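You operate a simulated robot arm through the tools that you are given. There is no shell and no other tool. Be economical: measure what you need, move in short steps, check, and stop when the job is done.

Carry out the task below with a simulated robot arm. There is one attempt and no reset: what you move stays moved.

TASK
Change the cream end pad for the grey end pad.
Fine: loosen the collar screw with the key, stand the old pad in the free slot, push the new one home, tighten; the key goes back.
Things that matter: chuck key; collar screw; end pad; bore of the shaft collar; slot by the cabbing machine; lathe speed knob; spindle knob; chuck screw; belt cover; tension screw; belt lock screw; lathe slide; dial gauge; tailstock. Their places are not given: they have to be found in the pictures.

The check looks at the end state, three seconds after you hand in, the way a careful person would. Anything else that was tipped, shoved, dropped, spilled or broken makes it a failure.

THE ROBOT
A 6-joint arm with a two-finger parallel gripper, fixed in place. Base frame: the origin is at the foot of the arm, x ahead of it, y to its left, z up. Lengths are in cm, angles in rad, forces in N, time in s.
With the tool pointing down near the work surface it reaches from about 14 to 74 cm from the base axis. Its first joint turns from -2.897 to 2.897 rad. Payload 3.91 kg.
Tool frame: the origin (TCP) lies between the finger pads and is the grasp point; the fingertips stand 3 cm ahead of it; z points along the fingers, y is the line along which they close. The gripper opens to 11 cm. The fingers are 2 cm wide and 1 cm thick; the gripper's body (4.8 by 11.2 cm) begins 5.5 cm behind the TCP.
Orientation is that of the tool frame in the base frame, as [roll, pitch, yaw] about the fixed x, y, z axes, in that order (R = Rz(yaw) Ry(pitch) Rx(roll)). With the fingers straight down and closing along the base's y, the tool's x points along the base's -x, its y along +y and its z along -z.

THE INTERFACE
- The arm moves only by the tool servo_tool. Its argument "motion" is a list of rows, each an object (a shift or turn left out is 0, a gripper value left out holds the last) with "turn": the turn, a rotation vector about the tool's x, y, z in rad, a list of three; "dp": the shift along the tool's x, y, z in cm, a list of three; "jaw": the finger opening in cm, from 0 to 11. In form: [{"turn": [rx, ry, rz], "dp": [x, y, z], "jaw": jaw}, ...]. A call has 1 to 12 rows; each row is the pose to reach, as a shift and turn from the pose commanded when the call began, along the tool's axes at that moment. Rows are played at 5 a second. More than 5 cm and 0.15 rad between two rows, or a gripper value outside its range, and nothing of the call is played. Where a pose cannot be reached the arm comes as near as it can. A force on the tool above 40 N (or 10 N above the force at the start of the call, whichever is more), or a blocked arm, ends the call early, and 0.2 s more pass. Each finger travels about 4.5 cm/s and halts on what it meets, pressing with about 43 N; the grip force reading is that of the motor and also rises with nothing between the fingers. The clock runs only during rows and for 0.2 s after the last one: add rows that repeat a pose to give the fingers time. The reply holds the time, the measured pose of the TCP, the force on the tool along the base axes, the opening and the grip force, in the units named above and with some noise.
- Cameras (640 x 400 px; columns grow to the right, rows downward): "scene" is fixed at [40.01, -50.13, 164.79]; the picture's right is [0.99, 0.15, 0.00], its down [0.11, -0.73, -0.67] and it looks along [-0.10, 0.67, -0.74] (base axes); focal length 278 px, centre (320, 200). "wrist" rides on the gripper at [7.1, 2.2, -10.7] in the tool frame; the picture's right is [-0.29, 0.96, 0.00], its down [-0.76, -0.23, -0.61] and it looks along [-0.58, -0.18, 0.79] (tool axes); focal length 243 px, centre (320, 200).
- get_image(camera): a new picture of that camera. No time passes.
- raise_lower(by): slides the trunk up (or, below 0, down) by that many cm; the arm rides with it, the base frame stays. It gives what a move gives, with no picture.
- measure_at(camera, pixels): for up to 12 pixels [column, row] of the newest picture of that camera ("zoom" is the newest enlarged one), the place [x, y, z] in the base frame of the surface seen there, good to about 0.2 cm. No time passes.
- enlarge(camera, box): a new picture of the part [left, top, right, bottom] of that camera's present view, enlarged. No time passes.
- finish_job(): hands the job in; it is judged then, once.

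Keep the steps short. Do not move on a guess: measure, check each grasp and each placing, and mend mistakes. In all there are 80 turns and 34 pictures (those below and enlarged ones count). Leave the gripper open and the arm clear of the work at the hand-in unless told otherwise, and finish with a single line.

The tools are called after "Request:" as a command line: name --argument value ..., lists and objects as JSON in quotes. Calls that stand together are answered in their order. servo_tool: Moves the arm, as the interface text tells. Its arguments: {"type":"object","properties":{"motion":{"type":"array"}},"required":["motion"]} The other tools are called the same way: raise_lower (by) slides the trunk up or down; get_image (camera) takes a picture; measure_at (camera, pixels) gives the place of the surface under pixels of a picture; enlarge (camera, box) takes an enlarged picture of a part of a camera's view; finish_job () hands the job in.

At the start:

```text
time: 0.0
eef_pos: [3.82, 32.34, 126.06]
tool_rot: [-3.141, -0.001, -3.139]
wrist_force: [-0.3, -0.3, 1.4]
opening: 11.01
grasp_force: 0.0
trunk travel left (down, up): [-52.5, 6.5]
```

scene: 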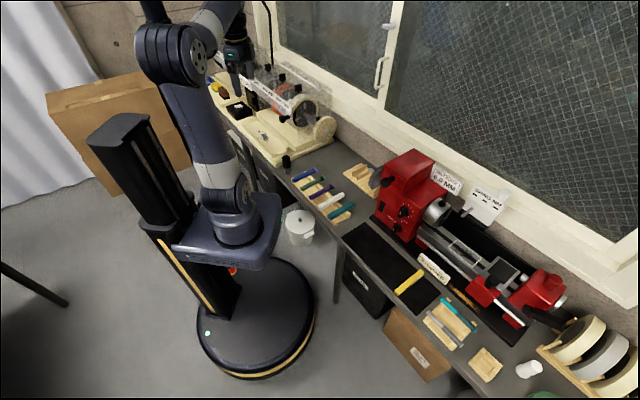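
wrist: 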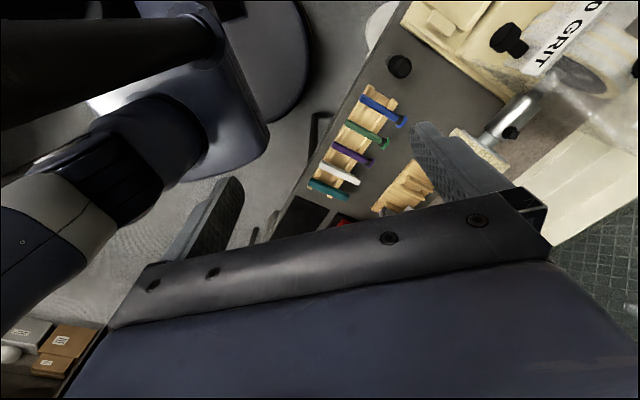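

I see a bench with a cabbing machine at the left, a lathe at the right, and racks between. I'll enlarge both parts to find the collar, pads and key.

Request:
enlarge --camera "scene" --box '[200, 60, 400, 185]'

Request:
enlarge --camera "scene" --box '[330, 140, 600, 390]'

```text
3.20 times, centred on (300, 122) of scene
```

zoom: 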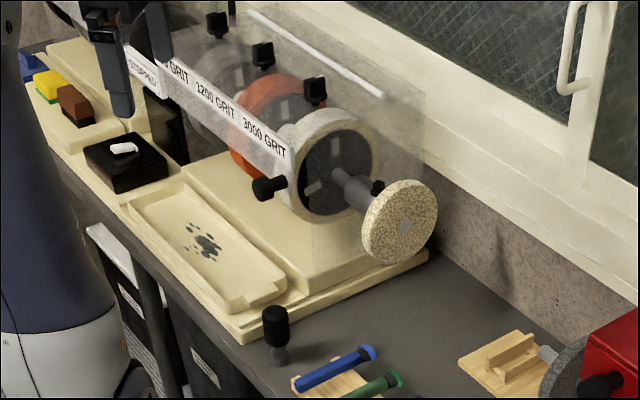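

```text
1.60 times, centred on (465, 265) of scene
```

zoom: 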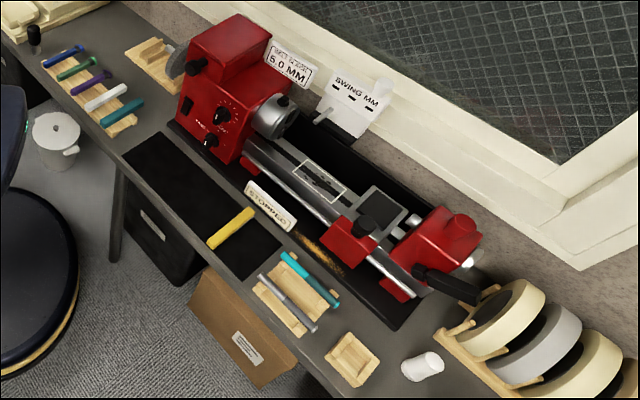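

The cream pad is on the right-hand end of the cabbing machine at about scene (325,129), its collar screw at about (318,118). A grey disc stands in a wooden stand at about (378,172). I'll measure these and take closer zooms.

Request:
measure_at --camera "scene" --pixels '[[325, 130], [318, 118], [310, 118], [378, 174], [286, 155], [356, 175], [366, 180], [300, 175], [330, 200], [410, 280], [450, 312], [443, 325]]'

Request:
enlarge --camera "scene" --box '[270, 95, 400, 225]'

Request:
enlarge --camera "scene" --box '[380, 150, 510, 230]'

```text
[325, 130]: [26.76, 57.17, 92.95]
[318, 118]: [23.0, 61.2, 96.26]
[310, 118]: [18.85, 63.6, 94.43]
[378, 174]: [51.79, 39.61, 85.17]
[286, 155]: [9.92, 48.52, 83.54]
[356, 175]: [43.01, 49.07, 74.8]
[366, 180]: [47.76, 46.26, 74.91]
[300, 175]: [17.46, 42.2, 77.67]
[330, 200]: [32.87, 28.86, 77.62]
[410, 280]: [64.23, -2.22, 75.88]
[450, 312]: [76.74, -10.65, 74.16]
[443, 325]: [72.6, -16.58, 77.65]
```

```text
3.08 times, centred on (335, 160) of scene
```

zoom: 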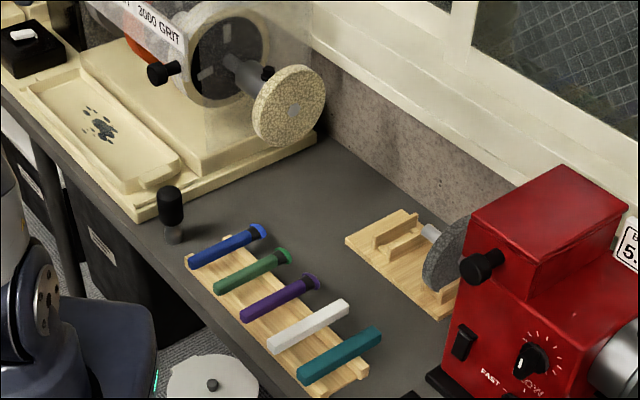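

```text
4.92 times, centred on (445, 190) of scene
```

zoom: 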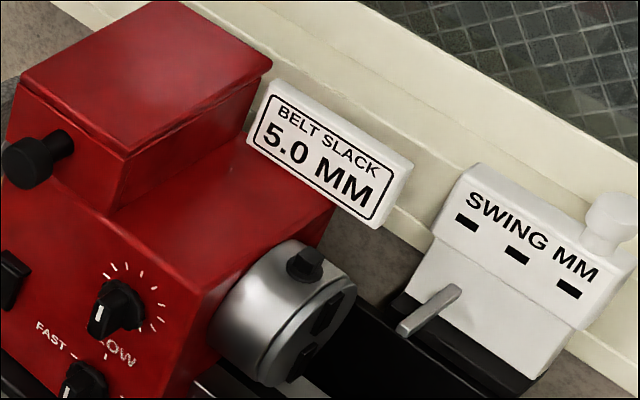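

The black upright handle at about scene (286,158) looks like the key in a holder. I'll zoom on the pad with its collar, and on the grey pad's stand, for geometry.

Request:
enlarge --camera "scene" --box '[295, 100, 345, 150]'

```text
8.00 times, centred on (320, 125) of scene
```

zoom: 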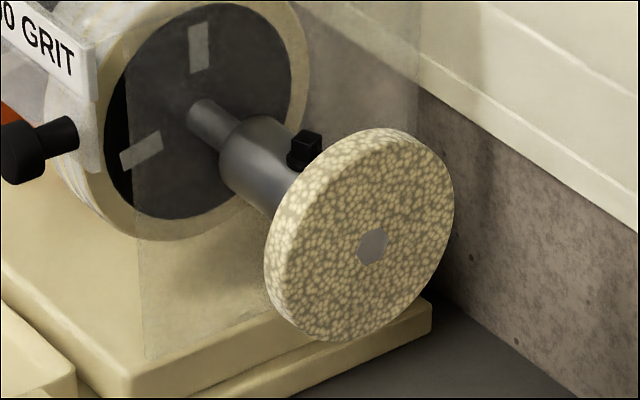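

Request:
measure_at --camera "zoom" --pixels '[[372, 246], [360, 160], [300, 290], [430, 170], [320, 330], [304, 139], [300, 160], [255, 140], [205, 112], [280, 205], [235, 165], [390, 132]]'

Request:
enlarge --camera "scene" --box '[335, 145, 395, 205]'

```text
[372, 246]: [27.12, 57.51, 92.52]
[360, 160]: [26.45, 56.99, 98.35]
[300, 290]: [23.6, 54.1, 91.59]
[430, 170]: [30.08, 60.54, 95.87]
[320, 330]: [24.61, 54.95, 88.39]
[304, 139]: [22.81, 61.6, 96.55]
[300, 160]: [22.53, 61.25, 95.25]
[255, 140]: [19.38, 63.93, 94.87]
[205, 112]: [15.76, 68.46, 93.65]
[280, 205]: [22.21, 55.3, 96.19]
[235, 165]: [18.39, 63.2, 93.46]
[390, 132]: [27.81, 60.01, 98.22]
```

```text
6.67 times, centred on (365, 175) of scene
```

zoom: 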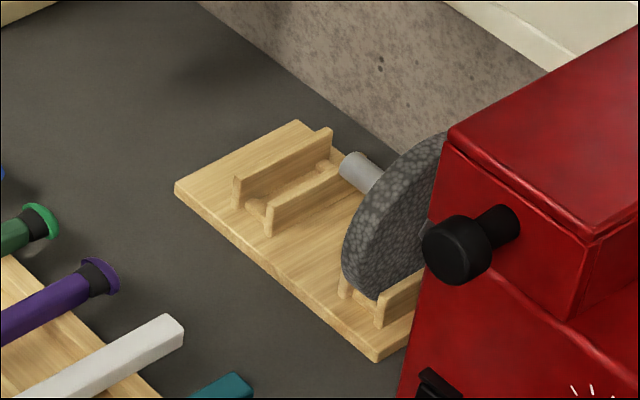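

The pad's face normal is about (0.71,-0.71,0), so the shaft lies along that line. Now I'll measure the stand, the grey pad and the lathe near it.

Request:
measure_at --camera "zoom" --pixels '[[177, 190], [296, 123], [374, 358], [235, 185], [328, 133], [270, 215], [345, 172], [352, 160], [375, 180], [370, 240], [440, 140], [365, 290]]'

Request:
measure_at --camera "scene" --pixels '[[286, 150], [286, 157], [286, 166], [287, 170], [406, 150], [383, 164], [384, 178], [375, 180], [278, 95], [339, 120], [337, 105], [290, 100]]'

```text
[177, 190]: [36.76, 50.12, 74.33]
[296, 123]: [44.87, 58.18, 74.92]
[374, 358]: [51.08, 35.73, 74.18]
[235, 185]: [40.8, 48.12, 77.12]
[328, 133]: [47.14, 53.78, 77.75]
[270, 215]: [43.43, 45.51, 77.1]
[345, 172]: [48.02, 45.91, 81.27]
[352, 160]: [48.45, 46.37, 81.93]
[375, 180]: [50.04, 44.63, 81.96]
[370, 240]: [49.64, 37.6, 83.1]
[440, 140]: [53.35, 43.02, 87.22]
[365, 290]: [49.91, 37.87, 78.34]
```

```text
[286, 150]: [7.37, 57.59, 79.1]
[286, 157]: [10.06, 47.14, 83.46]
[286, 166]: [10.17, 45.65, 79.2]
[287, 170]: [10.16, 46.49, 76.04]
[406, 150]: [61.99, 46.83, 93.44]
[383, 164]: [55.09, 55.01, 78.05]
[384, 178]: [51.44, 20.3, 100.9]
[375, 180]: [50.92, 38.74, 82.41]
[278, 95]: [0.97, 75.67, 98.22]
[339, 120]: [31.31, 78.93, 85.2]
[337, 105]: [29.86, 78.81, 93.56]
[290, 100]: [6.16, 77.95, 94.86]
```

The stand and both pads share one axis direction, u=(0.71,-0.71), so the pads need only translations. The key stands at about (10,47) with its top near z=84. I'll move above it at z≈104 and look with the wrist camera.

Request:
servo_tool --motion '[{"dp": [-1, 2.5, 3.6]}, {"dp": [-2, 5, 7.3]}, {"dp": [-3, 7.4, 11]}, {"dp": [-4, 9.8, 14.6]}, {"dp": [-5, 12.2, 18.3]}, {"dp": [-6.2, 14.7, 22]}, {"dp": [-6.2, 14.7, 22]}]'

Request:
get_image --camera "wrist"

Request:
enlarge --camera "scene" --box '[266, 130, 316, 180]'

```text
time: 1.6
eef_pos: [10.14, 47.17, 104.14]
tool_rot: [3.141, 0.0, -3.14]
wrist_force: [-0.9, 0.1, 0.0]
opening: 11.01
grasp_force: 0.0
trunk travel left (down, up): [-52.5, 6.5]
```

```text
25 pictures are left
```

wrist: 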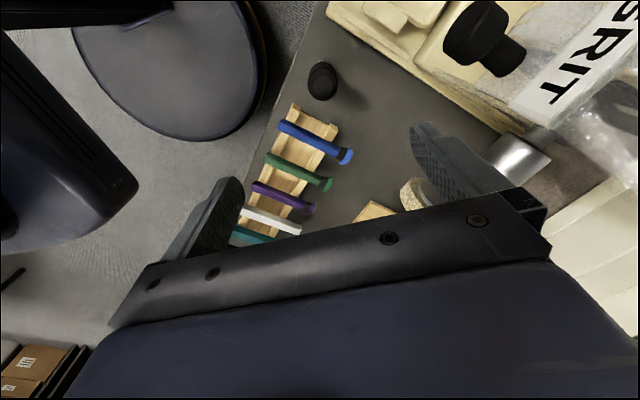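

```text
8.00 times, centred on (291, 155) of scene
```

zoom: 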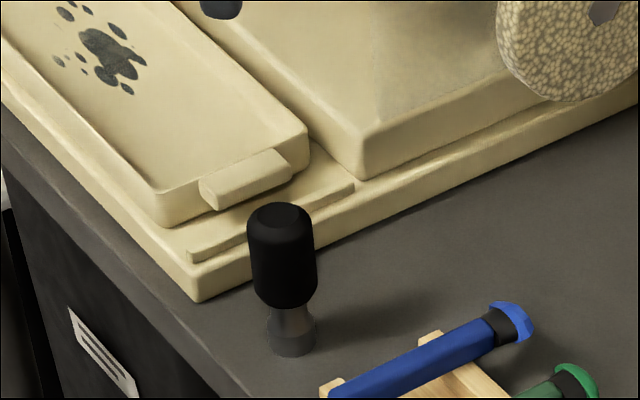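

The key candidate at wrist (322,80) has a black handle on a steel foot. I'll measure it, and check the yellow and tray items to rule out another key.

Request:
measure_at --camera "wrist" --pixels '[[322, 72], [312, 76], [333, 76], [322, 64], [320, 95], [332, 97]]'

Request:
measure_at --camera "zoom" --pixels '[[280, 215], [282, 265], [250, 265], [316, 265], [282, 295], [292, 320], [292, 350], [270, 335], [313, 335], [330, 370]]'

Request:
enlarge --camera "scene" --box '[380, 240, 500, 360]'

```text
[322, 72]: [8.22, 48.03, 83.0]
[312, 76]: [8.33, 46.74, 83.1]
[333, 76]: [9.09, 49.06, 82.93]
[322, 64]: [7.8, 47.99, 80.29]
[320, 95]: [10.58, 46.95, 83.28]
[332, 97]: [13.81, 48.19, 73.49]
```

```text
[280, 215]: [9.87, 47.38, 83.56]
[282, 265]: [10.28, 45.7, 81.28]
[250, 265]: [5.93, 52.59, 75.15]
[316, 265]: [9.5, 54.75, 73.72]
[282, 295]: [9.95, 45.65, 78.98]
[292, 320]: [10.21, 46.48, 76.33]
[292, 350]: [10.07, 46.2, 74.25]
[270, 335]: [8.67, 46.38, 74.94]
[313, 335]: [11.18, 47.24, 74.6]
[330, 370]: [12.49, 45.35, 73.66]
```

```text
3.33 times, centred on (440, 300) of scene
```

zoom: 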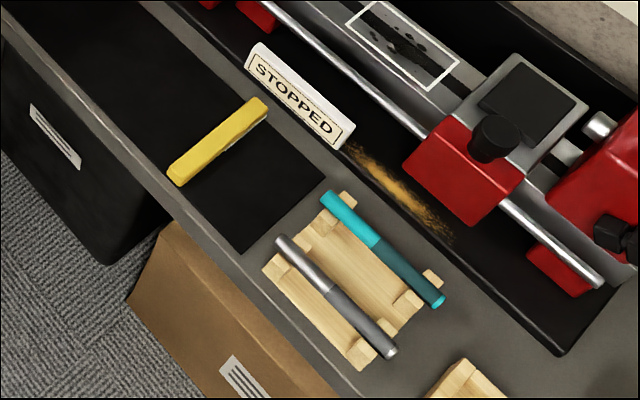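

The black-handled piece is the key: centre about (9.8,47.3), handle z 79–83.5, diameter about 3 cm. I'll narrow the jaw to 6, come down over it to TCP z≈81.5, then close.

Request:
servo_tool --motion '[{"dp": [0.3, 0.1, 4], "jaw": 6.5}, {"dp": [0.3, 0.1, 8]}, {"dp": [0.3, 0.1, 12]}, {"dp": [0.3, 0.1, 15.5]}, {"dp": [0.3, 0.1, 18]}, {"dp": [0.3, 0.1, 20]}, {"dp": [0.3, 0.1, 21.5]}, {"dp": [0.3, 0.1, 22.3]}, {"dp": [0.3, 0.1, 22.3]}]'

Request:
get_image --camera "wrist"

```text
time: 3.6
eef_pos: [9.76, 46.97, 81.88]
tool_rot: [3.141, 0.002, -3.139]
wrist_force: [0.2, 0.0, 0.2]
opening: 6.51
grasp_force: 0.1
trunk travel left (down, up): [-52.5, 6.5]
```

```text
22 pictures are left
```

wrist: 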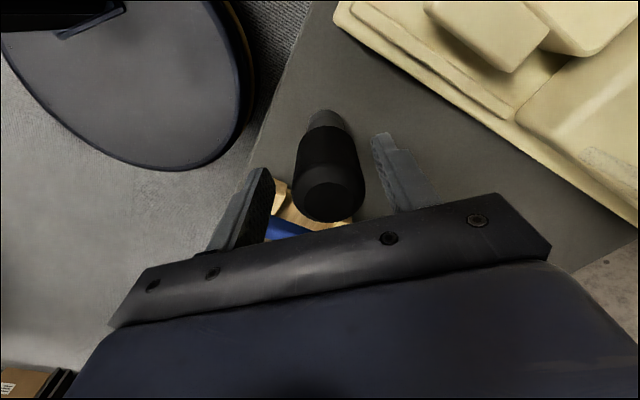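

The handle lies between the fingers. I'll measure it to check centring along x before closing.

Request:
measure_at --camera "wrist" --pixels '[[328, 195], [330, 216], [310, 195], [348, 195], [300, 165], [357, 165], [325, 150], [326, 118], [385, 140], [256, 195]]'

```text
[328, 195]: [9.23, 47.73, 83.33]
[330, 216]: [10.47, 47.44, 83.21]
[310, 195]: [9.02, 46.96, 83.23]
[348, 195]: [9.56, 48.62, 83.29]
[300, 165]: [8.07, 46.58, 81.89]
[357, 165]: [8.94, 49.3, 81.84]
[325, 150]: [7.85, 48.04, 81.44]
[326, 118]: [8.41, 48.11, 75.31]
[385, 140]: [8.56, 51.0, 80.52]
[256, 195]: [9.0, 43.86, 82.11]
```

The handle centre is about (9.6,47.5), so I'll shift 0.5 in y and 0.15 in x, then close slowly.

Request:
servo_tool --motion '[{"dp": [0.15, 0.5, 0.2]}, {"dp": [0.15, 0.5, 0.2], "jaw": 4}, {"dp": [0.15, 0.5, 0.2], "jaw": 3.4}, {"dp": [0.15, 0.5, 0.2], "jaw": 2}, {"dp": [0.15, 0.5, 0.2]}, {"dp": [0.15, 0.5, 0.2]}]'

```text
time: 5.0
eef_pos: [9.6, 47.69, 81.47]
tool_rot: [3.141, 0.0, -3.141]
wrist_force: [-0.6, 0.3, -0.5]
opening: 3.61
grasp_force: 43.3
trunk travel left (down, up): [-52.5, 6.5]
```

The grip holds at an opening of 3.6 (43 N), and the key's home is TCP (9.6,47.7,81.5). I'll lift it straight up, and measure the heights of the machine's hood and top knobs.

Request:
servo_tool --motion '[{"dp": [0, 0, -1]}, {"dp": [0, 0, -4]}, {"dp": [0, 0, -8]}, {"dp": [0, 0, -12]}, {"dp": [0, 0, -16]}, {"dp": [0, 0, -20]}, {"dp": [0, 0, -24]}, {"dp": [0, 0, -27]}, {"dp": [0, 0, -27]}]'

Request:
enlarge --camera "scene" --box '[230, 40, 390, 140]'

```text
time: 7.0
eef_pos: [9.68, 47.61, 108.48]
tool_rot: [-3.14, 0.0, -3.138]
wrist_force: [0.3, 0.2, -2.1]
opening: 3.59
grasp_force: 42.3
trunk travel left (down, up): [-52.5, 6.5]
```

```text
4.00 times, centred on (310, 90) of scene
```

zoom: 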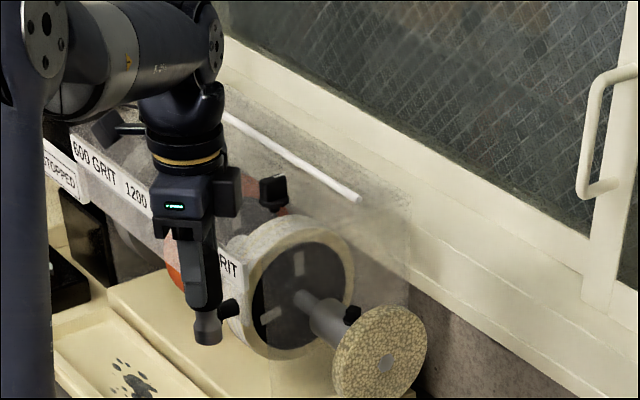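

Request:
measure_at --camera "zoom" --pixels '[[352, 195], [272, 190], [395, 200], [240, 130], [228, 262], [355, 315], [350, 305], [207, 335], [300, 160], [336, 230], [352, 306], [318, 318]]'

```text
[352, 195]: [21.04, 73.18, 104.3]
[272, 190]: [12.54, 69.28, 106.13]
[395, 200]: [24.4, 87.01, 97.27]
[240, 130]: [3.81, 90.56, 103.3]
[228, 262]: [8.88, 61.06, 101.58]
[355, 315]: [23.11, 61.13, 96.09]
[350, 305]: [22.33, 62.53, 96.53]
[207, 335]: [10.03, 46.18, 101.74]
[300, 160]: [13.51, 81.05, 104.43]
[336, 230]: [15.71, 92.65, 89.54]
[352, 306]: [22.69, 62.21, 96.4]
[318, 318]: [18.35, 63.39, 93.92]
```

The hood top is at about z=105, and its end plane lies about 9 cm behind the screw, so there's room. The screw head is at about (22.7,61.9), top 96.5. I'll carry the key over at z≈109 and stop with a small gap above the screw.

Request:
servo_tool --motion '[{"dp": [-2, 2.2, -1]}, {"dp": [-4.3, 4.8, -1]}, {"dp": [-6.5, 7.2, -1]}, {"dp": [-8.7, 9.6, -1]}, {"dp": [-10.9, 12, -1]}, {"dp": [-13, 14.3, -1]}, {"dp": [-13, 14.3, 0]}, {"dp": [-13, 14.3, 2]}, {"dp": [-13, 14.3, 2]}]'

Request:
enlarge --camera "scene" --box '[295, 85, 345, 135]'

Request:
get_image --camera "wrist"

```text
time: 9.0
eef_pos: [22.52, 62.01, 106.51]
tool_rot: [-3.141, -0.001, -3.141]
wrist_force: [-0.9, 0.2, -1.6]
opening: 3.63
grasp_force: 42.4
trunk travel left (down, up): [-52.5, 6.5]
```

```text
8.00 times, centred on (320, 110) of scene
```

zoom: 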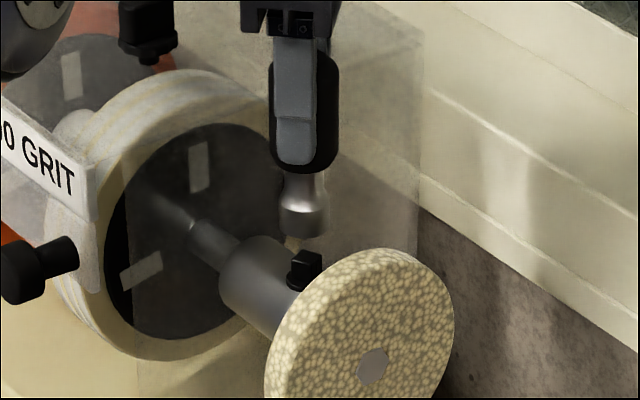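

```text
19 pictures are left
```

wrist: 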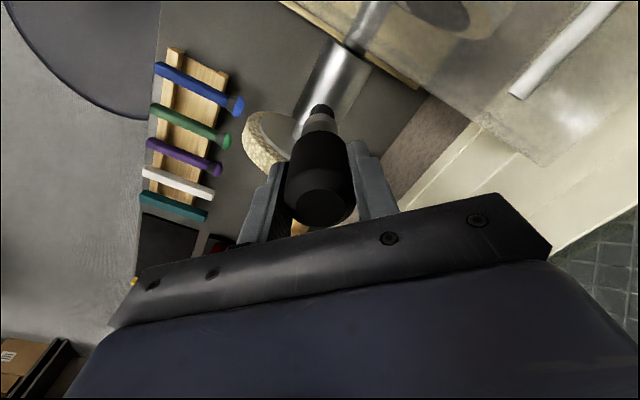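

The key hangs right above the screw. I'll measure both in the two pictures to compare axes.

Request:
measure_at --camera "zoom" --pixels '[[303, 225], [285, 215], [325, 215], [303, 200], [306, 258], [306, 268], [292, 265], [320, 262], [305, 284], [294, 240]]'

Request:
measure_at --camera "wrist" --pixels '[[318, 108], [312, 110], [326, 110], [319, 118], [306, 124], [336, 124], [318, 140], [290, 175], [345, 175]]'

```text
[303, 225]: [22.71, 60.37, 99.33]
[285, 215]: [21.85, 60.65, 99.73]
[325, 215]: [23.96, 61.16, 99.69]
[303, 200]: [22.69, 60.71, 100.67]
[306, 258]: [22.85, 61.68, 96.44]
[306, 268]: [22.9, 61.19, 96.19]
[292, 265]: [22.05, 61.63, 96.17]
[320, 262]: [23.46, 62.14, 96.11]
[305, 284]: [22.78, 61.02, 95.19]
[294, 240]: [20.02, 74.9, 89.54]
```

```text
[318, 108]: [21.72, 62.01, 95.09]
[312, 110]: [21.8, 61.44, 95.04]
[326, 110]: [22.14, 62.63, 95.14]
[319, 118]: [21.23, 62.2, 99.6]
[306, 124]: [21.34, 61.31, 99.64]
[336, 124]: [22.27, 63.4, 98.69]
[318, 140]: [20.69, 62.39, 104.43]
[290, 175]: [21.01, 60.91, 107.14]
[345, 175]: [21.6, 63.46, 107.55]
```

The axes agree within about 0.2 cm. I'll shift (+0.1,+0.15) and lower 2.6 cm in small rows, watching the force.

Request:
servo_tool --motion '[{"dp": [-0.12, 0.12, 0]}, {"dp": [-0.12, 0.12, 1]}, {"dp": [-0.12, 0.12, 1.6]}, {"dp": [-0.12, 0.12, 2.0]}, {"dp": [-0.12, 0.12, 2.3]}, {"dp": [-0.12, 0.12, 2.6]}]'

```text
time: 10.4
eef_pos: [22.76, 62.05, 104.37]
tool_rot: [3.133, 0.002, -3.138]
wrist_force: [-0.6, 4.7, 26.0]
opening: 3.6
grasp_force: 43.1
trunk travel left (down, up): [-52.5, 6.5]
```

The key stopped at TCP z≈104.4 with 26 N up, so it's resting on top of the square head, not over it. I'll ease off and turn slowly counter-clockwise (loosening direction), with light pressure, to let the square drop in.

Request:
servo_tool --motion '[{"dp": [0, 0, -0.25]}, {"dp": [0, 0, -0.25], "turn": [0, 0, -0.1]}, {"dp": [0, 0, -0.25], "turn": [0, 0, -0.2]}, {"dp": [0, 0, -0.25], "turn": [0, 0, -0.3]}, {"dp": [0, 0, -0.25], "turn": [0, 0, -0.4]}]'

```text
time: 11.6
eef_pos: [22.82, 62.14, 104.13]
tool_rot: [-3.141, -0.002, -2.739]
wrist_force: [0.4, -0.1, -1.2]
opening: 3.57
grasp_force: 43.0
trunk travel left (down, up): [-52.5, 6.5]
```

At a turn of 0.4 the force vanished. Now I'll lower in small steps to see whether the key drops over the head.

Request:
servo_tool --motion '[{"dp": [0, 0, 0.15]}, {"dp": [0, 0, 0.3]}, {"dp": [0, 0, 0.45]}, {"dp": [0, 0, 0.6]}]'

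```text
time: 12.6
eef_pos: [22.83, 61.91, 103.61]
tool_rot: [-3.141, 0.0, -2.74]
wrist_force: [0.9, -0.2, -0.8]
opening: 3.54
grasp_force: 42.6
trunk travel left (down, up): [-52.5, 6.5]
```

It goes down freely: the key bottom is at about z=95.6, below the head's top. I'll lower further until light contact, then look.

Request:
servo_tool --motion '[{"dp": [0, 0, 0.2]}, {"dp": [0, 0, 0.4]}, {"dp": [0, 0, 0.5]}]'

Request:
enlarge --camera "scene" --box '[295, 85, 345, 135]'

```text
time: 13.4
eef_pos: [22.81, 62.06, 103.06]
tool_rot: [-3.14, 0.0, -2.742]
wrist_force: [0.5, -0.3, -1.2]
opening: 3.56
grasp_force: 42.9
trunk travel left (down, up): [-52.5, 6.5]
```

```text
8.00 times, centred on (320, 110) of scene
```

zoom: 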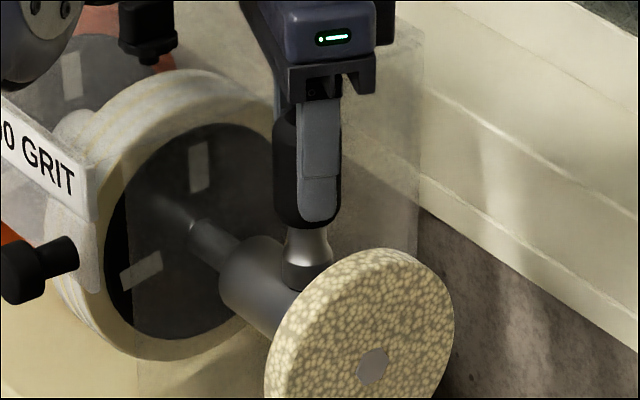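

The key's foot is seated over the screw. Now I'll turn it counter-clockwise about a quarter turn and read the result.

Request:
servo_tool --motion '[{"turn": [0, 0, -0.13]}, {"turn": [0, 0, -0.26]}, {"turn": [0, 0, -0.39]}, {"turn": [0, 0, -0.52]}, {"turn": [0, 0, -0.65]}, {"turn": [0, 0, -0.78]}, {"turn": [0, 0, -0.91]}, {"turn": [0, 0, -1.04]}, {"turn": [0, 0, -1.17]}, {"turn": [0, 0, -1.3]}, {"turn": [0, 0, -1.43]}, {"turn": [0, 0, -1.57]}]'

Request:
enlarge --camera "scene" --box '[295, 85, 345, 135]'

```text
time: 16.0
eef_pos: [22.88, 61.93, 102.96]
tool_rot: [-3.141, -0.001, -1.168]
wrist_force: [2.8, -0.6, -1.2]
opening: 3.66
grasp_force: 42.8
trunk travel left (down, up): [-52.5, 6.5]
```

```text
8.00 times, centred on (320, 110) of scene
```

zoom: 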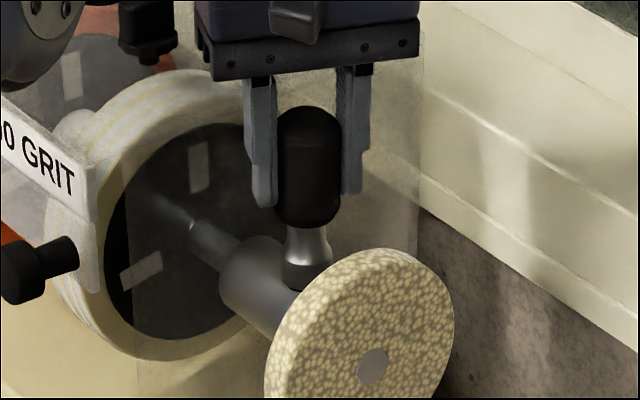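

It turned smoothly. I'll add another 45°, so the head's changed orientation will prove the screw followed, then lift the key off and look.

Request:
servo_tool --motion '[{"turn": [0, 0, -0.13]}, {"turn": [0, 0, -0.26]}, {"turn": [0, 0, -0.39]}, {"turn": [0, 0, -0.52]}, {"turn": [0, 0, -0.65]}, {"turn": [0, 0, -0.78]}, {"turn": [0, 0, -0.78]}]'

Request:
servo_tool --motion '[{"dp": [0, 0, -0.5]}, {"dp": [0, 0, -1]}, {"dp": [0, 0, -1.5]}, {"dp": [0, 0, -2.5]}, {"dp": [0, 0, -4]}, {"dp": [0, 0, -6]}, {"dp": [0, 0, -6]}]'

Request:
enlarge --camera "scene" --box '[295, 85, 345, 135]'

```text
time: 17.6
eef_pos: [22.74, 61.97, 103.01]
tool_rot: [-3.14, 0.0, -0.39]
wrist_force: [3.8, 3.6, -0.2]
opening: 3.71
grasp_force: 43.3
trunk travel left (down, up): [-52.5, 6.5]
```

```text
time: 19.2
eef_pos: [22.62, 62.05, 109.23]
tool_rot: [-3.142, -0.001, -0.391]
wrist_force: [0.6, 0.3, -0.9]
opening: 3.66
grasp_force: 42.6
trunk travel left (down, up): [-52.5, 6.5]
```

```text
8.00 times, centred on (320, 110) of scene
```

zoom: 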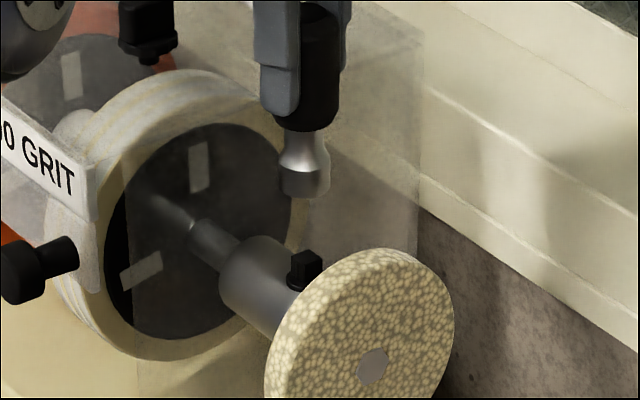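

The screw head's visible edge seems to have shifted. I'll take one tight close-up of it to have its angle and height for later.

Request:
enlarge --camera "scene" --box '[311, 112, 327, 122]'

```text
16.00 times, centred on (319, 117) of scene
```

zoom: 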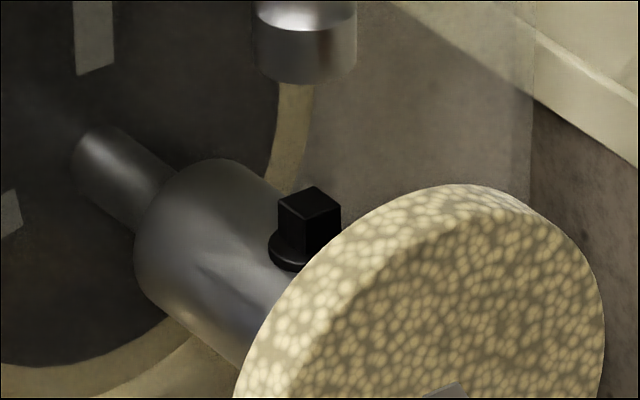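

Request:
measure_at --camera "zoom" --pixels '[[282, 205], [305, 219], [337, 206], [315, 190], [310, 205], [275, 245], [295, 262]]'

```text
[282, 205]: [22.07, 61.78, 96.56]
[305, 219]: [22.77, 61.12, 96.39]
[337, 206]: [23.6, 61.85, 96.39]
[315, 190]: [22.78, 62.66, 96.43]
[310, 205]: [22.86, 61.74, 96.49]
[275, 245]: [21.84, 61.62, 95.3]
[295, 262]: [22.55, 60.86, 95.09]
```

The head now sits about 73° on from its first angle and is aligned with the shaft, so the screw turned and the key then slipped at its stop. Now I'll carry the key back to its home (9.6,47.7).

Request:
servo_tool --motion '[{"dp": [-1.1, 3, 0]}, {"dp": [-2.2, 6.1, 0]}, {"dp": [-3.3, 9.2, 0]}, {"dp": [-4.4, 12.2, 0]}, {"dp": [-5.5, 15.2, 0]}, {"dp": [-6.55, 18.26, 0]}, {"dp": [-6.55, 18.26, 4]}, {"dp": [-6.55, 18.26, 8.5]}, {"dp": [-6.55, 18.26, 13]}, {"dp": [-6.55, 18.26, 17.5]}, {"dp": [-6.55, 18.26, 22]}, {"dp": [-6.55, 18.26, 22]}]'

```text
time: 21.8
eef_pos: [9.45, 47.69, 87.28]
tool_rot: [3.14, 0.0, -0.392]
wrist_force: [-0.4, -0.1, -1.4]
opening: 3.66
grasp_force: 43.5
trunk travel left (down, up): [-52.5, 6.5]
```

The key is above its home. I'll lower gently to light contact near TCP z=81.4.

Request:
servo_tool --motion '[{"dp": [0.14, 0, 3]}, {"dp": [0.14, 0, 5]}, {"dp": [0.14, 0, 5.5]}, {"dp": [0.14, 0, 5.75]}, {"dp": [0.14, 0, 5.85]}, {"dp": [0.14, 0, 5.95]}]'

```text
time: 23.2
eef_pos: [9.94, 47.56, 81.3]
tool_rot: [-3.139, 0.002, -0.391]
wrist_force: [4.2, 2.7, 26.0]
opening: 3.58
grasp_force: 43.0
trunk travel left (down, up): [-52.5, 6.5]
```

It's in firm contact. I'll ease up 0.1, open, rise, and check that the key stands.

Request:
servo_tool --motion '[{"dp": [0, 0, -0.1]}, {"dp": [0, 0, -0.1], "jaw": 4.2}, {"dp": [0, 0, -0.1], "jaw": 6.5}, {"dp": [0, 0, -0.1]}, {"dp": [0, 0, -0.1]}, {"dp": [0, 0, -3]}, {"dp": [0, 0, -7]}, {"dp": [0, 0, -11]}, {"dp": [0, 0, -15]}, {"dp": [0, 0, -15]}]'

Request:
get_image --camera "scene"

```text
time: 25.4
eef_pos: [9.76, 47.56, 96.2]
tool_rot: [3.14, -0.001, -0.39]
wrist_force: [0.6, 0.2, 0.4]
opening: 6.5
grasp_force: 0.1
trunk travel left (down, up): [-52.5, 6.5]
```

```text
14 pictures are left
```

scene: 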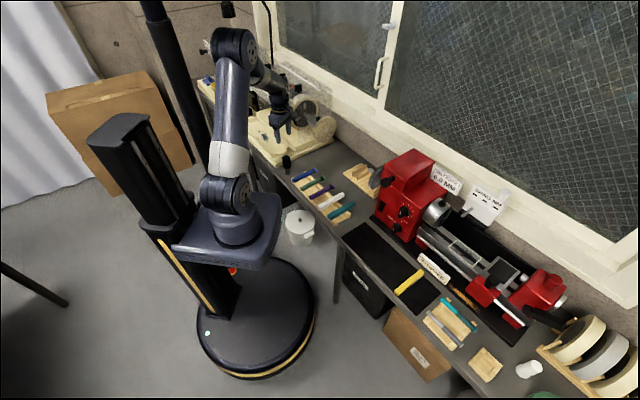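

The key stands back in its place at scene (286,162). Next is the cream pad: I'll grip its rim from above, fingers before and behind, so yaw must be -2.356. First I'll rise and turn.

Request:
servo_tool --motion '[{"dp": [0, 0, -1.5], "turn": [0, 0, 0.145]}, {"dp": [0, 0, -3], "turn": [0, 0, 0.29]}, {"dp": [0, 0, -4.5], "turn": [0, 0, 0.435]}, {"dp": [0, 0, -6], "turn": [0, 0, 0.58]}, {"dp": [0, 0, -7.5], "turn": [0, 0, 0.725]}, {"dp": [0, 0, -9], "turn": [0, 0, 0.87]}, {"dp": [0, 0, -10.5], "turn": [0, 0, 1.015]}, {"dp": [0, 0, -12], "turn": [0, 0, 1.16]}, {"dp": [0, 0, -12], "turn": [0, 0, 1.305]}, {"dp": [0, 0, -12], "turn": [0, 0, 1.45]}, {"dp": [0, 0, -12], "turn": [0, 0, 1.595]}, {"dp": [0, 0, -12], "turn": [0, 0, 1.74]}]'

Request:
servo_tool --motion '[{"turn": [0, 0, 0.113]}, {"turn": [0, 0, 0.226]}, {"turn": [0, 0, 0.226]}]'

```text
time: 28.0
eef_pos: [9.83, 47.48, 108.01]
tool_rot: [3.141, -0.001, -2.133]
wrist_force: [0.0, 0.2, 0.7]
opening: 6.51
grasp_force: 0.1
trunk travel left (down, up): [-52.5, 6.5]
```

```text
time: 28.8
eef_pos: [9.79, 47.53, 108.23]
tool_rot: [3.141, 0.0, -2.357]
wrist_force: [-0.5, 0.1, 0.0]
opening: 6.49
grasp_force: 0.1
trunk travel left (down, up): [-52.5, 6.5]
```

Now tool x = -v, tool y = -u (the shaft axis). I'll move over the pad rim (u=-22.45, v=59.8) at z≈106 with jaw 4.6 and check with the wrist camera.

Request:
servo_tool --motion '[{"dp": [-3.5, -4.24, 0], "jaw": 4.6}, {"dp": [-7.5, -4.24, 0]}, {"dp": [-11.5, -4.24, 0]}, {"dp": [-15.5, -4.24, 0]}, {"dp": [-19.27, -4.24, 0]}, {"dp": [-19.27, -4.24, 3]}, {"dp": [-19.27, -4.24, 4.5]}, {"dp": [-19.27, -4.24, 4.5]}]'

Request:
get_image --camera "wrist"

```text
refused: row 1 steps farther than a row can; nothing moved
```

```text
13 pictures are left
```

wrist: 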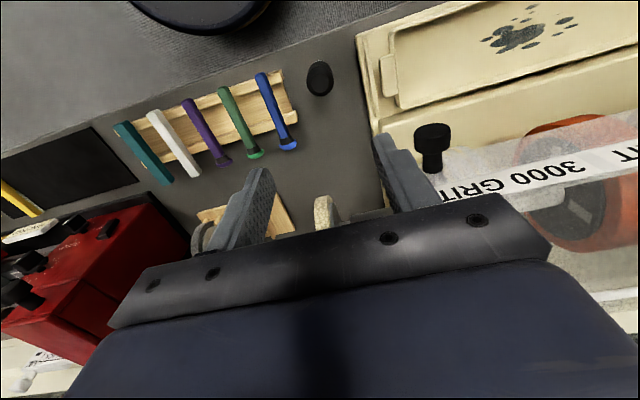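

The first row was too long (over 5 cm) and was refused. I'll repeat it with smaller rows.

Request:
servo_tool --motion '[{"dp": [-2, -2, 0], "jaw": 4.6}, {"dp": [-5, -4.24, 0]}, {"dp": [-9, -4.24, 0]}, {"dp": [-13, -4.24, 0]}, {"dp": [-16.5, -4.24, 0]}, {"dp": [-19.27, -4.24, 0]}, {"dp": [-19.27, -4.24, 3]}, {"dp": [-19.27, -4.24, 4]}, {"dp": [-19.27, -4.24, 4]}]'

Request:
get_image --camera "wrist"

```text
time: 30.8
eef_pos: [26.54, 58.31, 104.15]
tool_rot: [3.141, 0.001, -2.355]
wrist_force: [0.3, -0.1, -0.6]
opening: 4.62
grasp_force: 0.1
trunk travel left (down, up): [-52.5, 6.5]
```

```text
12 pictures are left
```

wrist: 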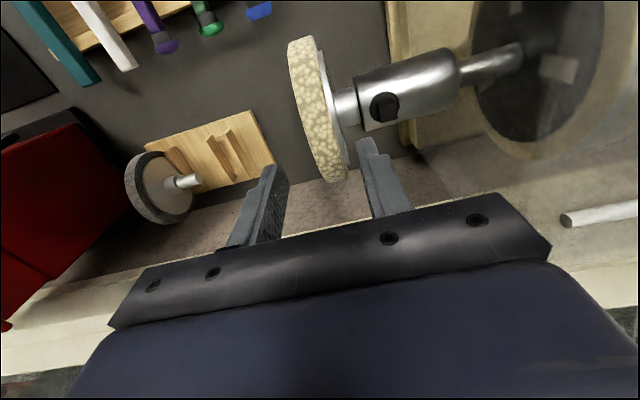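

A clear view: the pad with a steel backing plate, the shank, the collar with the screw, and the stand with grey pad at left. I'll measure all.

Request:
measure_at --camera "wrist" --pixels '[[330, 178], [318, 140], [342, 175], [336, 150], [346, 158], [362, 115], [343, 105], [383, 100], [365, 85], [305, 50], [320, 100], [298, 80]]'

Request:
measure_at --camera "wrist" --pixels '[[147, 148], [133, 170], [160, 165], [150, 190], [198, 182], [175, 177], [191, 183], [208, 140], [230, 132], [240, 165], [215, 160], [186, 148]]'

```text
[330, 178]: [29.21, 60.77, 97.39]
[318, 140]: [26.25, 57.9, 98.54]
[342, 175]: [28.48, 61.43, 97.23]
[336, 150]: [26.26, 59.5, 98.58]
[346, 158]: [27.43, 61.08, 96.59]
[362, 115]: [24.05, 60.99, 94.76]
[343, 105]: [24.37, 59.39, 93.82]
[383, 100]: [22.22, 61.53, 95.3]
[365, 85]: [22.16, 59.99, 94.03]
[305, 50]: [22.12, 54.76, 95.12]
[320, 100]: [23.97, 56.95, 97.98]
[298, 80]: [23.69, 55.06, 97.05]
```

```text
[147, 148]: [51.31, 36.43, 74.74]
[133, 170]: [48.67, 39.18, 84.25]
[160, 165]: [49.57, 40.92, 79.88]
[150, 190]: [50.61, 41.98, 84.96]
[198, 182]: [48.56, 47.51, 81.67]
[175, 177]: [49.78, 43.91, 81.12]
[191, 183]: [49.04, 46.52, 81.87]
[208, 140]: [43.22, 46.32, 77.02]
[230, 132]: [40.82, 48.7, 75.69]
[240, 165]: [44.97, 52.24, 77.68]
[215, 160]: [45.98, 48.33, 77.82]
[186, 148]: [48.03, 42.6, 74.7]
```

The pad spans u -21.5 to -23.9, its top at z 98.6; the collar ends at u≈-26.1 with its top at z≈95. I'll centre on u=-22.7, lower to TCP z≈98.8 (tips at 95.8) and check force before closing.

Request:
servo_tool --motion '[{"dp": [0.15, 0.24, 1]}, {"dp": [0.15, 0.24, 2.5]}, {"dp": [0.15, 0.24, 4]}, {"dp": [0.15, 0.24, 4.8]}, {"dp": [0.15, 0.24, 5.35]}, {"dp": [0.15, 0.24, 5.35]}]'

```text
time: 32.2
eef_pos: [26.23, 58.27, 98.79]
tool_rot: [3.141, -0.001, -2.356]
wrist_force: [-0.1, -0.2, 0.0]
opening: 4.63
grasp_force: 0.1
trunk travel left (down, up): [-52.5, 6.5]
```

No contact. I'll close the fingers on the rim.

Request:
servo_tool --motion '[{"jaw": 3.4}, {"jaw": 2.8}, {"jaw": 2.4}, {"jaw": 2.0}, {"jaw": 1.6}, {"jaw": 1.6}]'

```text
time: 33.6
eef_pos: [26.18, 58.29, 98.92]
tool_rot: [-3.141, 0.0, -2.356]
wrist_force: [0.4, -0.4, 0.8]
opening: 1.93
grasp_force: 43.2
trunk travel left (down, up): [-52.5, 6.5]
```

The rim is held at 1.93 cm, and the side force is small. Mounted position: TCP u=-22.71, z=98.9. I'll pull along +u (tool -y), 1.5 cm first.

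Request:
servo_tool --motion '[{"dp": [0, -0.3, 0]}, {"dp": [0, -0.6, 0]}, {"dp": [0, -1, 0]}, {"dp": [0, -1.5, 0]}, {"dp": [0, -1.5, 0]}]'

```text
time: 34.8
eef_pos: [27.26, 57.29, 98.85]
tool_rot: [3.141, 0.0, -2.356]
wrist_force: [-2.0, 2.6, 4.7]
opening: 1.96
grasp_force: 43.2
trunk travel left (down, up): [-52.5, 6.5]
```

It slides with about 3 N, so the screw is loose. I'll pull the shank fully out, another 7.5 cm, then look.

Request:
servo_tool --motion '[{"dp": [0, -1, 0]}, {"dp": [0, -2, 0]}, {"dp": [0, -3, 0]}, {"dp": [0, -4, 0]}, {"dp": [0, -5, 0]}, {"dp": [0, -6, 0]}, {"dp": [0, -7, 0]}, {"dp": [0, -7.5, 0]}, {"dp": [0, -7.5, 0]}]'

Request:
get_image --camera "wrist"

```text
time: 36.8
eef_pos: [32.65, 51.98, 98.82]
tool_rot: [-3.141, 0.0, -2.354]
wrist_force: [-0.5, 0.5, -0.3]
opening: 1.97
grasp_force: 42.6
trunk travel left (down, up): [-52.5, 6.5]
```

```text
11 pictures are left
```

wrist: 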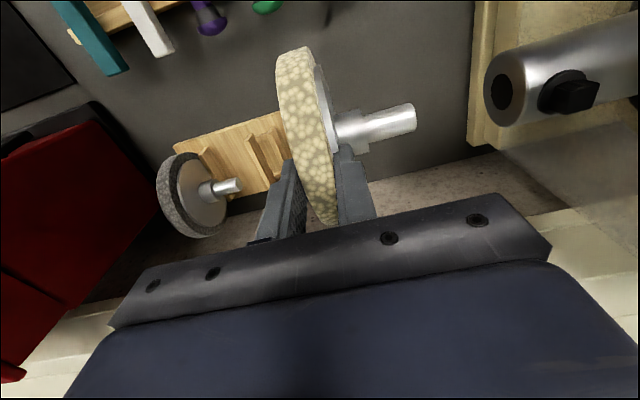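

The shank is clear, and the bore is visible at (502,90). I'll measure shank, bore and the stand.

Request:
measure_at --camera "wrist" --pixels '[[412, 118], [345, 132], [375, 125], [412, 106], [490, 95], [513, 92], [502, 58], [505, 118], [325, 145], [300, 50], [322, 215]]'

Request:
measure_at --camera "wrist" --pixels '[[232, 186], [215, 190], [170, 175], [185, 205], [200, 160], [252, 140], [268, 178], [277, 130], [205, 150], [245, 150], [177, 152], [188, 162]]'

```text
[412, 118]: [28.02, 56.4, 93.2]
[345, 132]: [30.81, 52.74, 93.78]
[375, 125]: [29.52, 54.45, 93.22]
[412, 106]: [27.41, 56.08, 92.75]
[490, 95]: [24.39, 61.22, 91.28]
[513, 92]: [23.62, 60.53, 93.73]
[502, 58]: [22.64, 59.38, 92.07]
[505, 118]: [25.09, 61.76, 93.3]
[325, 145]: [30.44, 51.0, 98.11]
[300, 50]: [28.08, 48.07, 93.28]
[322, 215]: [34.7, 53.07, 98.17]
```

```text
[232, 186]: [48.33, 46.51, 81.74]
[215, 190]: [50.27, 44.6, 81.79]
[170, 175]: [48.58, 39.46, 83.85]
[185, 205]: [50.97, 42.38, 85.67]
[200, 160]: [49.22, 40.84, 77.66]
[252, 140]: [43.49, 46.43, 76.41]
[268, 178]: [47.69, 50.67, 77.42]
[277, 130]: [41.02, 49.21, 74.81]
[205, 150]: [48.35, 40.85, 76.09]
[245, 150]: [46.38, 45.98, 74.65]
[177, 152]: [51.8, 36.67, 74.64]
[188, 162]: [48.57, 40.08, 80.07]
```

The shank end lies 6.4 cm behind the pad's mid-plane, its axis 6.2 cm below TCP, and the bore is at z≈92.6. Before placing I need the free slot exactly, so I'll zoom onto it.

Request:
enlarge --camera "scene" --box '[338, 155, 378, 180]'

```text
16.00 times, centred on (358, 168) of scene
```

zoom: 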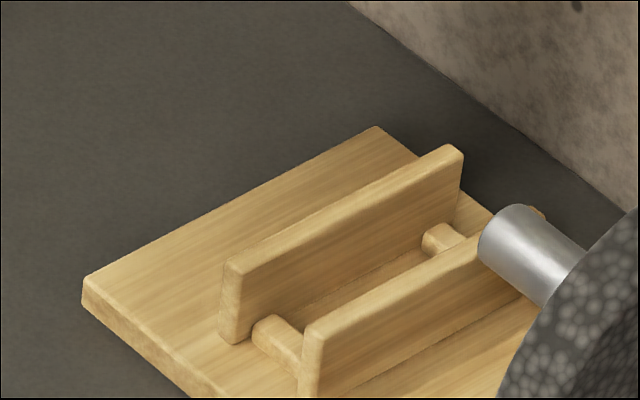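

Request:
measure_at --camera "zoom" --pixels '[[228, 266], [243, 268], [350, 206], [345, 222], [450, 150], [460, 157], [308, 328], [324, 330], [385, 286], [400, 282], [270, 335], [437, 240]]'

Request:
measure_at --camera "zoom" --pixels '[[345, 270], [380, 265], [300, 345], [290, 320], [445, 248], [455, 235], [84, 290], [377, 128], [232, 330], [310, 380]]'

```text
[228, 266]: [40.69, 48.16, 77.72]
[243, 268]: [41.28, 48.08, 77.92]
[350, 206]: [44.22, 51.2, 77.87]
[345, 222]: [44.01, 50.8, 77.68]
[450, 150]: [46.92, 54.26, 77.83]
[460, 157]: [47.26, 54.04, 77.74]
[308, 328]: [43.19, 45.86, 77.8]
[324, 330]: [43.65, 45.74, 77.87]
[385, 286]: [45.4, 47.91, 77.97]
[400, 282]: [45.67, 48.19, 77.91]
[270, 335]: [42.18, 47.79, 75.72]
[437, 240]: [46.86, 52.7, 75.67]
```

```text
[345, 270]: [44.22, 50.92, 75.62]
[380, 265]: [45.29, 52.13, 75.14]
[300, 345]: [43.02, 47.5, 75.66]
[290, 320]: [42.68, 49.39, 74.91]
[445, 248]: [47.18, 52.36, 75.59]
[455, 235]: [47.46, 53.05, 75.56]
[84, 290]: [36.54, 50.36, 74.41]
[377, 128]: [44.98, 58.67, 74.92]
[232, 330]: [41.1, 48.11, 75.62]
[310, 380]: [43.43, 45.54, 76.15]
```

The free slot runs u -4.75 to -1.95 (centre -3.35) and is centred on v=67.1; the pad's axis should end at z≈81. I'll carry the pad over it (TCP u=-3.25, v=67.1) and hover at z≈91.5.

Request:
servo_tool --motion '[{"dp": [-1.8, -2.6, 0]}, {"dp": [-3.6, -5.2, 0]}, {"dp": [-5.4, -7.8, 0]}, {"dp": [-7.26, -10.42, 0]}, {"dp": [-7.26, -10.42, 2]}, {"dp": [-7.26, -10.42, 5]}, {"dp": [-7.26, -10.42, 7.3]}, {"dp": [-7.26, -10.42, 7.3]}]'

Request:
get_image --camera "wrist"

```text
time: 38.6
eef_pos: [45.2, 49.7, 91.36]
tool_rot: [3.141, -0.001, -2.357]
wrist_force: [0.1, 0.4, 0.3]
opening: 1.95
grasp_force: 42.9
trunk travel left (down, up): [-52.5, 6.5]
```

```text
9 pictures are left
```

wrist: 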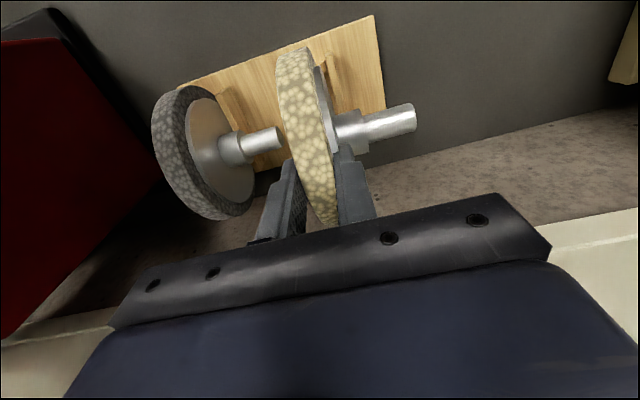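

Cream pad hovers above the slot. I'll measure rails visible, the grey pad, and the lathe's closest edge for later clearance.

Request:
measure_at --camera "wrist" --pixels '[[276, 138], [235, 143], [165, 150], [180, 100], [200, 90], [215, 212], [232, 212], [245, 205], [210, 150], [130, 200], [60, 90], [100, 120]]'

Request:
measure_at --camera "wrist" --pixels '[[325, 65], [333, 70], [345, 95], [350, 90], [358, 82], [410, 115], [300, 130], [75, 45], [120, 290], [40, 200], [60, 300], [232, 100]]'

```text
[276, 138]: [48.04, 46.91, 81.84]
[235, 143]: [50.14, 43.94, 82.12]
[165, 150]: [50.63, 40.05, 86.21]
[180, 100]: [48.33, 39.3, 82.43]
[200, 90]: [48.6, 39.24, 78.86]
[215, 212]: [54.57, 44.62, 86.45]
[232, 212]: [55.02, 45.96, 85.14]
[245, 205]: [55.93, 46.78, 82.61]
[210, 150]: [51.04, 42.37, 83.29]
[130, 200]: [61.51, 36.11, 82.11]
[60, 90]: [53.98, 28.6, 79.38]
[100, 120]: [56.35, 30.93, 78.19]
```

```text
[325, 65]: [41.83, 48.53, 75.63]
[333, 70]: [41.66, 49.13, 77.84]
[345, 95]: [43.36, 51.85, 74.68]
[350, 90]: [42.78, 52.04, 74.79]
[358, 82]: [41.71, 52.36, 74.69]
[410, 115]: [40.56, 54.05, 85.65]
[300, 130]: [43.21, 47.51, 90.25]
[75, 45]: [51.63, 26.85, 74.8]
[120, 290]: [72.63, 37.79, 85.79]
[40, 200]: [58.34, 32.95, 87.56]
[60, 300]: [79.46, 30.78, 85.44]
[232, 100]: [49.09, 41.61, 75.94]
```

The lathe's face is at u≈18, clear of the gripper. The pad lines up over the slot, so I'll lower it gently to TCP z≈87.3.

Request:
servo_tool --motion '[{"dp": [0, 0.06, 1]}, {"dp": [0, 0.06, 2]}, {"dp": [0, 0.06, 2.8]}, {"dp": [0, 0.06, 3.4]}, {"dp": [0, 0.06, 3.8]}, {"dp": [0, 0.06, 4.0]}]'

```text
time: 40.0
eef_pos: [45.04, 49.76, 87.48]
tool_rot: [-3.141, 0.0, -2.356]
wrist_force: [-0.3, -0.4, -0.3]
opening: 1.95
grasp_force: 42.9
trunk travel left (down, up): [-52.5, 6.5]
```

No contact yet. I'll go down further in 0.15 steps.

Request:
servo_tool --motion '[{"dp": [0, 0, 0.15]}, {"dp": [0, 0, 0.3]}, {"dp": [0, 0, 0.45]}]'

```text
time: 40.8
eef_pos: [45.09, 49.86, 87.42]
tool_rot: [3.141, 0.006, -2.355]
wrist_force: [1.3, 1.8, 21.7]
opening: 1.95
grasp_force: 43.2
trunk travel left (down, up): [-52.5, 6.5]
```

It's seated at TCP z≈87.4, matching the expected height. I'll ease the pressure, open to 4.2, and rise.

Request:
servo_tool --motion '[{"dp": [0, 0, -0.3]}, {"dp": [0, 0, -0.3], "jaw": 2.4}, {"dp": [0, 0, -0.3], "jaw": 3.2}, {"dp": [0, 0, -0.3], "jaw": 4.2}, {"dp": [0, 0, -0.3]}, {"dp": [0, 0, -2]}, {"dp": [0, 0, -5]}, {"dp": [0, 0, -8.5]}, {"dp": [0, 0, -8.5]}]'

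Request:
get_image --camera "wrist"

```text
time: 42.8
eef_pos: [45.07, 49.68, 95.43]
tool_rot: [-3.141, 0.0, -2.357]
wrist_force: [-0.4, -0.9, 0.1]
opening: 4.21
grasp_force: 0.1
trunk travel left (down, up): [-52.5, 6.5]
```

```text
8 pictures are left
```

wrist: 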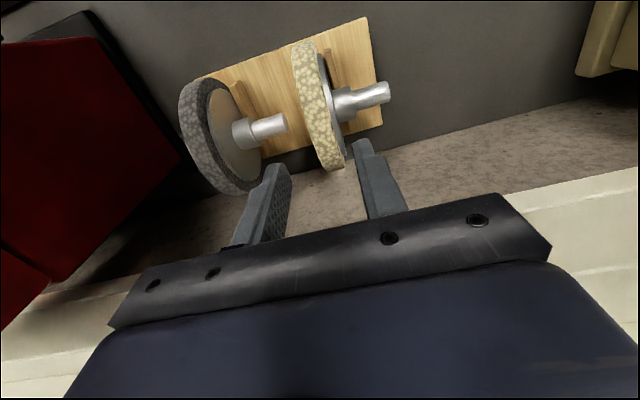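

The cream pad stands in the slot, parallel to the grey one. I'll measure grey and cream at like points to get the offset to the grey pad.

Request:
measure_at --camera "wrist" --pixels '[[388, 95], [345, 105], [322, 85], [325, 130], [333, 160], [298, 85], [286, 130], [237, 132], [215, 110], [205, 150], [225, 187], [185, 125]]'

```text
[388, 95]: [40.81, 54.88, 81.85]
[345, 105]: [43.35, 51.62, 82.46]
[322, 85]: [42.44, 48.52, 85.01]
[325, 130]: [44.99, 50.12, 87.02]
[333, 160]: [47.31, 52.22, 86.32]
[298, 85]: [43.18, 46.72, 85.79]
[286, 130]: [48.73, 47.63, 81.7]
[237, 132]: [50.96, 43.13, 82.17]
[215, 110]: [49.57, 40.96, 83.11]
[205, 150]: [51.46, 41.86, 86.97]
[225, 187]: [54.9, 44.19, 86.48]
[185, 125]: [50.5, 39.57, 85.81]
```

Grey pad: mid-plane u≈7.3, v≈67.1, top z≈87.1. I'll move over it with jaw 4.6 and lower to TCP z≈87.4.

Request:
servo_tool --motion '[{"dp": [-0.1, -3.5, 0], "jaw": 4.6}, {"dp": [-0.1, -7, 0]}, {"dp": [-0.1, -10.56, 0]}, {"dp": [-0.1, -10.56, 0]}, {"dp": [-0.1, -10.56, 2.5]}, {"dp": [-0.1, -10.56, 5]}, {"dp": [-0.1, -10.56, 6.5]}, {"dp": [-0.1, -10.56, 7.5]}, {"dp": [-0.1, -10.56, 8.0]}, {"dp": [-0.1, -10.56, 8.0]}]'

Request:
get_image --camera "wrist"

```text
time: 45.0
eef_pos: [52.57, 42.28, 87.51]
tool_rot: [-3.141, 0.002, -2.357]
wrist_force: [0.2, 0.1, -0.5]
opening: 4.57
grasp_force: 0.2
trunk travel left (down, up): [-52.5, 6.5]
```

```text
7 pictures are left
```

wrist: 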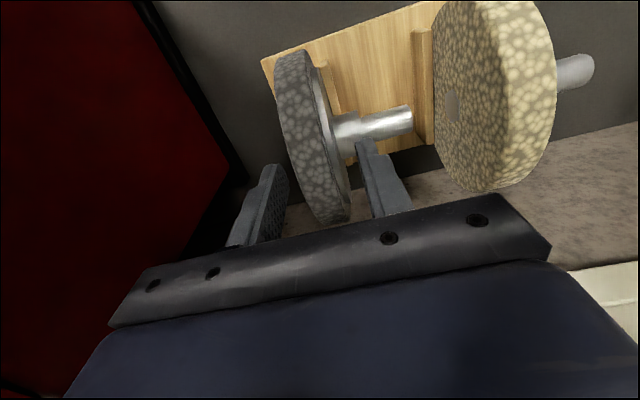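

The grey rim is between the fingers, roughly centred. I'll close.

Request:
servo_tool --motion '[{"dp": [0, 0, 0.1], "jaw": 3.4}, {"dp": [0, 0, 0.1], "jaw": 2.8}, {"dp": [0, 0, 0.1], "jaw": 2.3}, {"dp": [0, 0, 0.1], "jaw": 1.6}, {"dp": [0, 0, 0.1]}, {"dp": [0, 0, 0.1]}]'

```text
time: 46.4
eef_pos: [52.59, 42.36, 87.45]
tool_rot: [3.14, 0.0, -2.357]
wrist_force: [0.5, 0.2, -0.1]
opening: 1.94
grasp_force: 42.7
trunk travel left (down, up): [-52.5, 6.5]
```

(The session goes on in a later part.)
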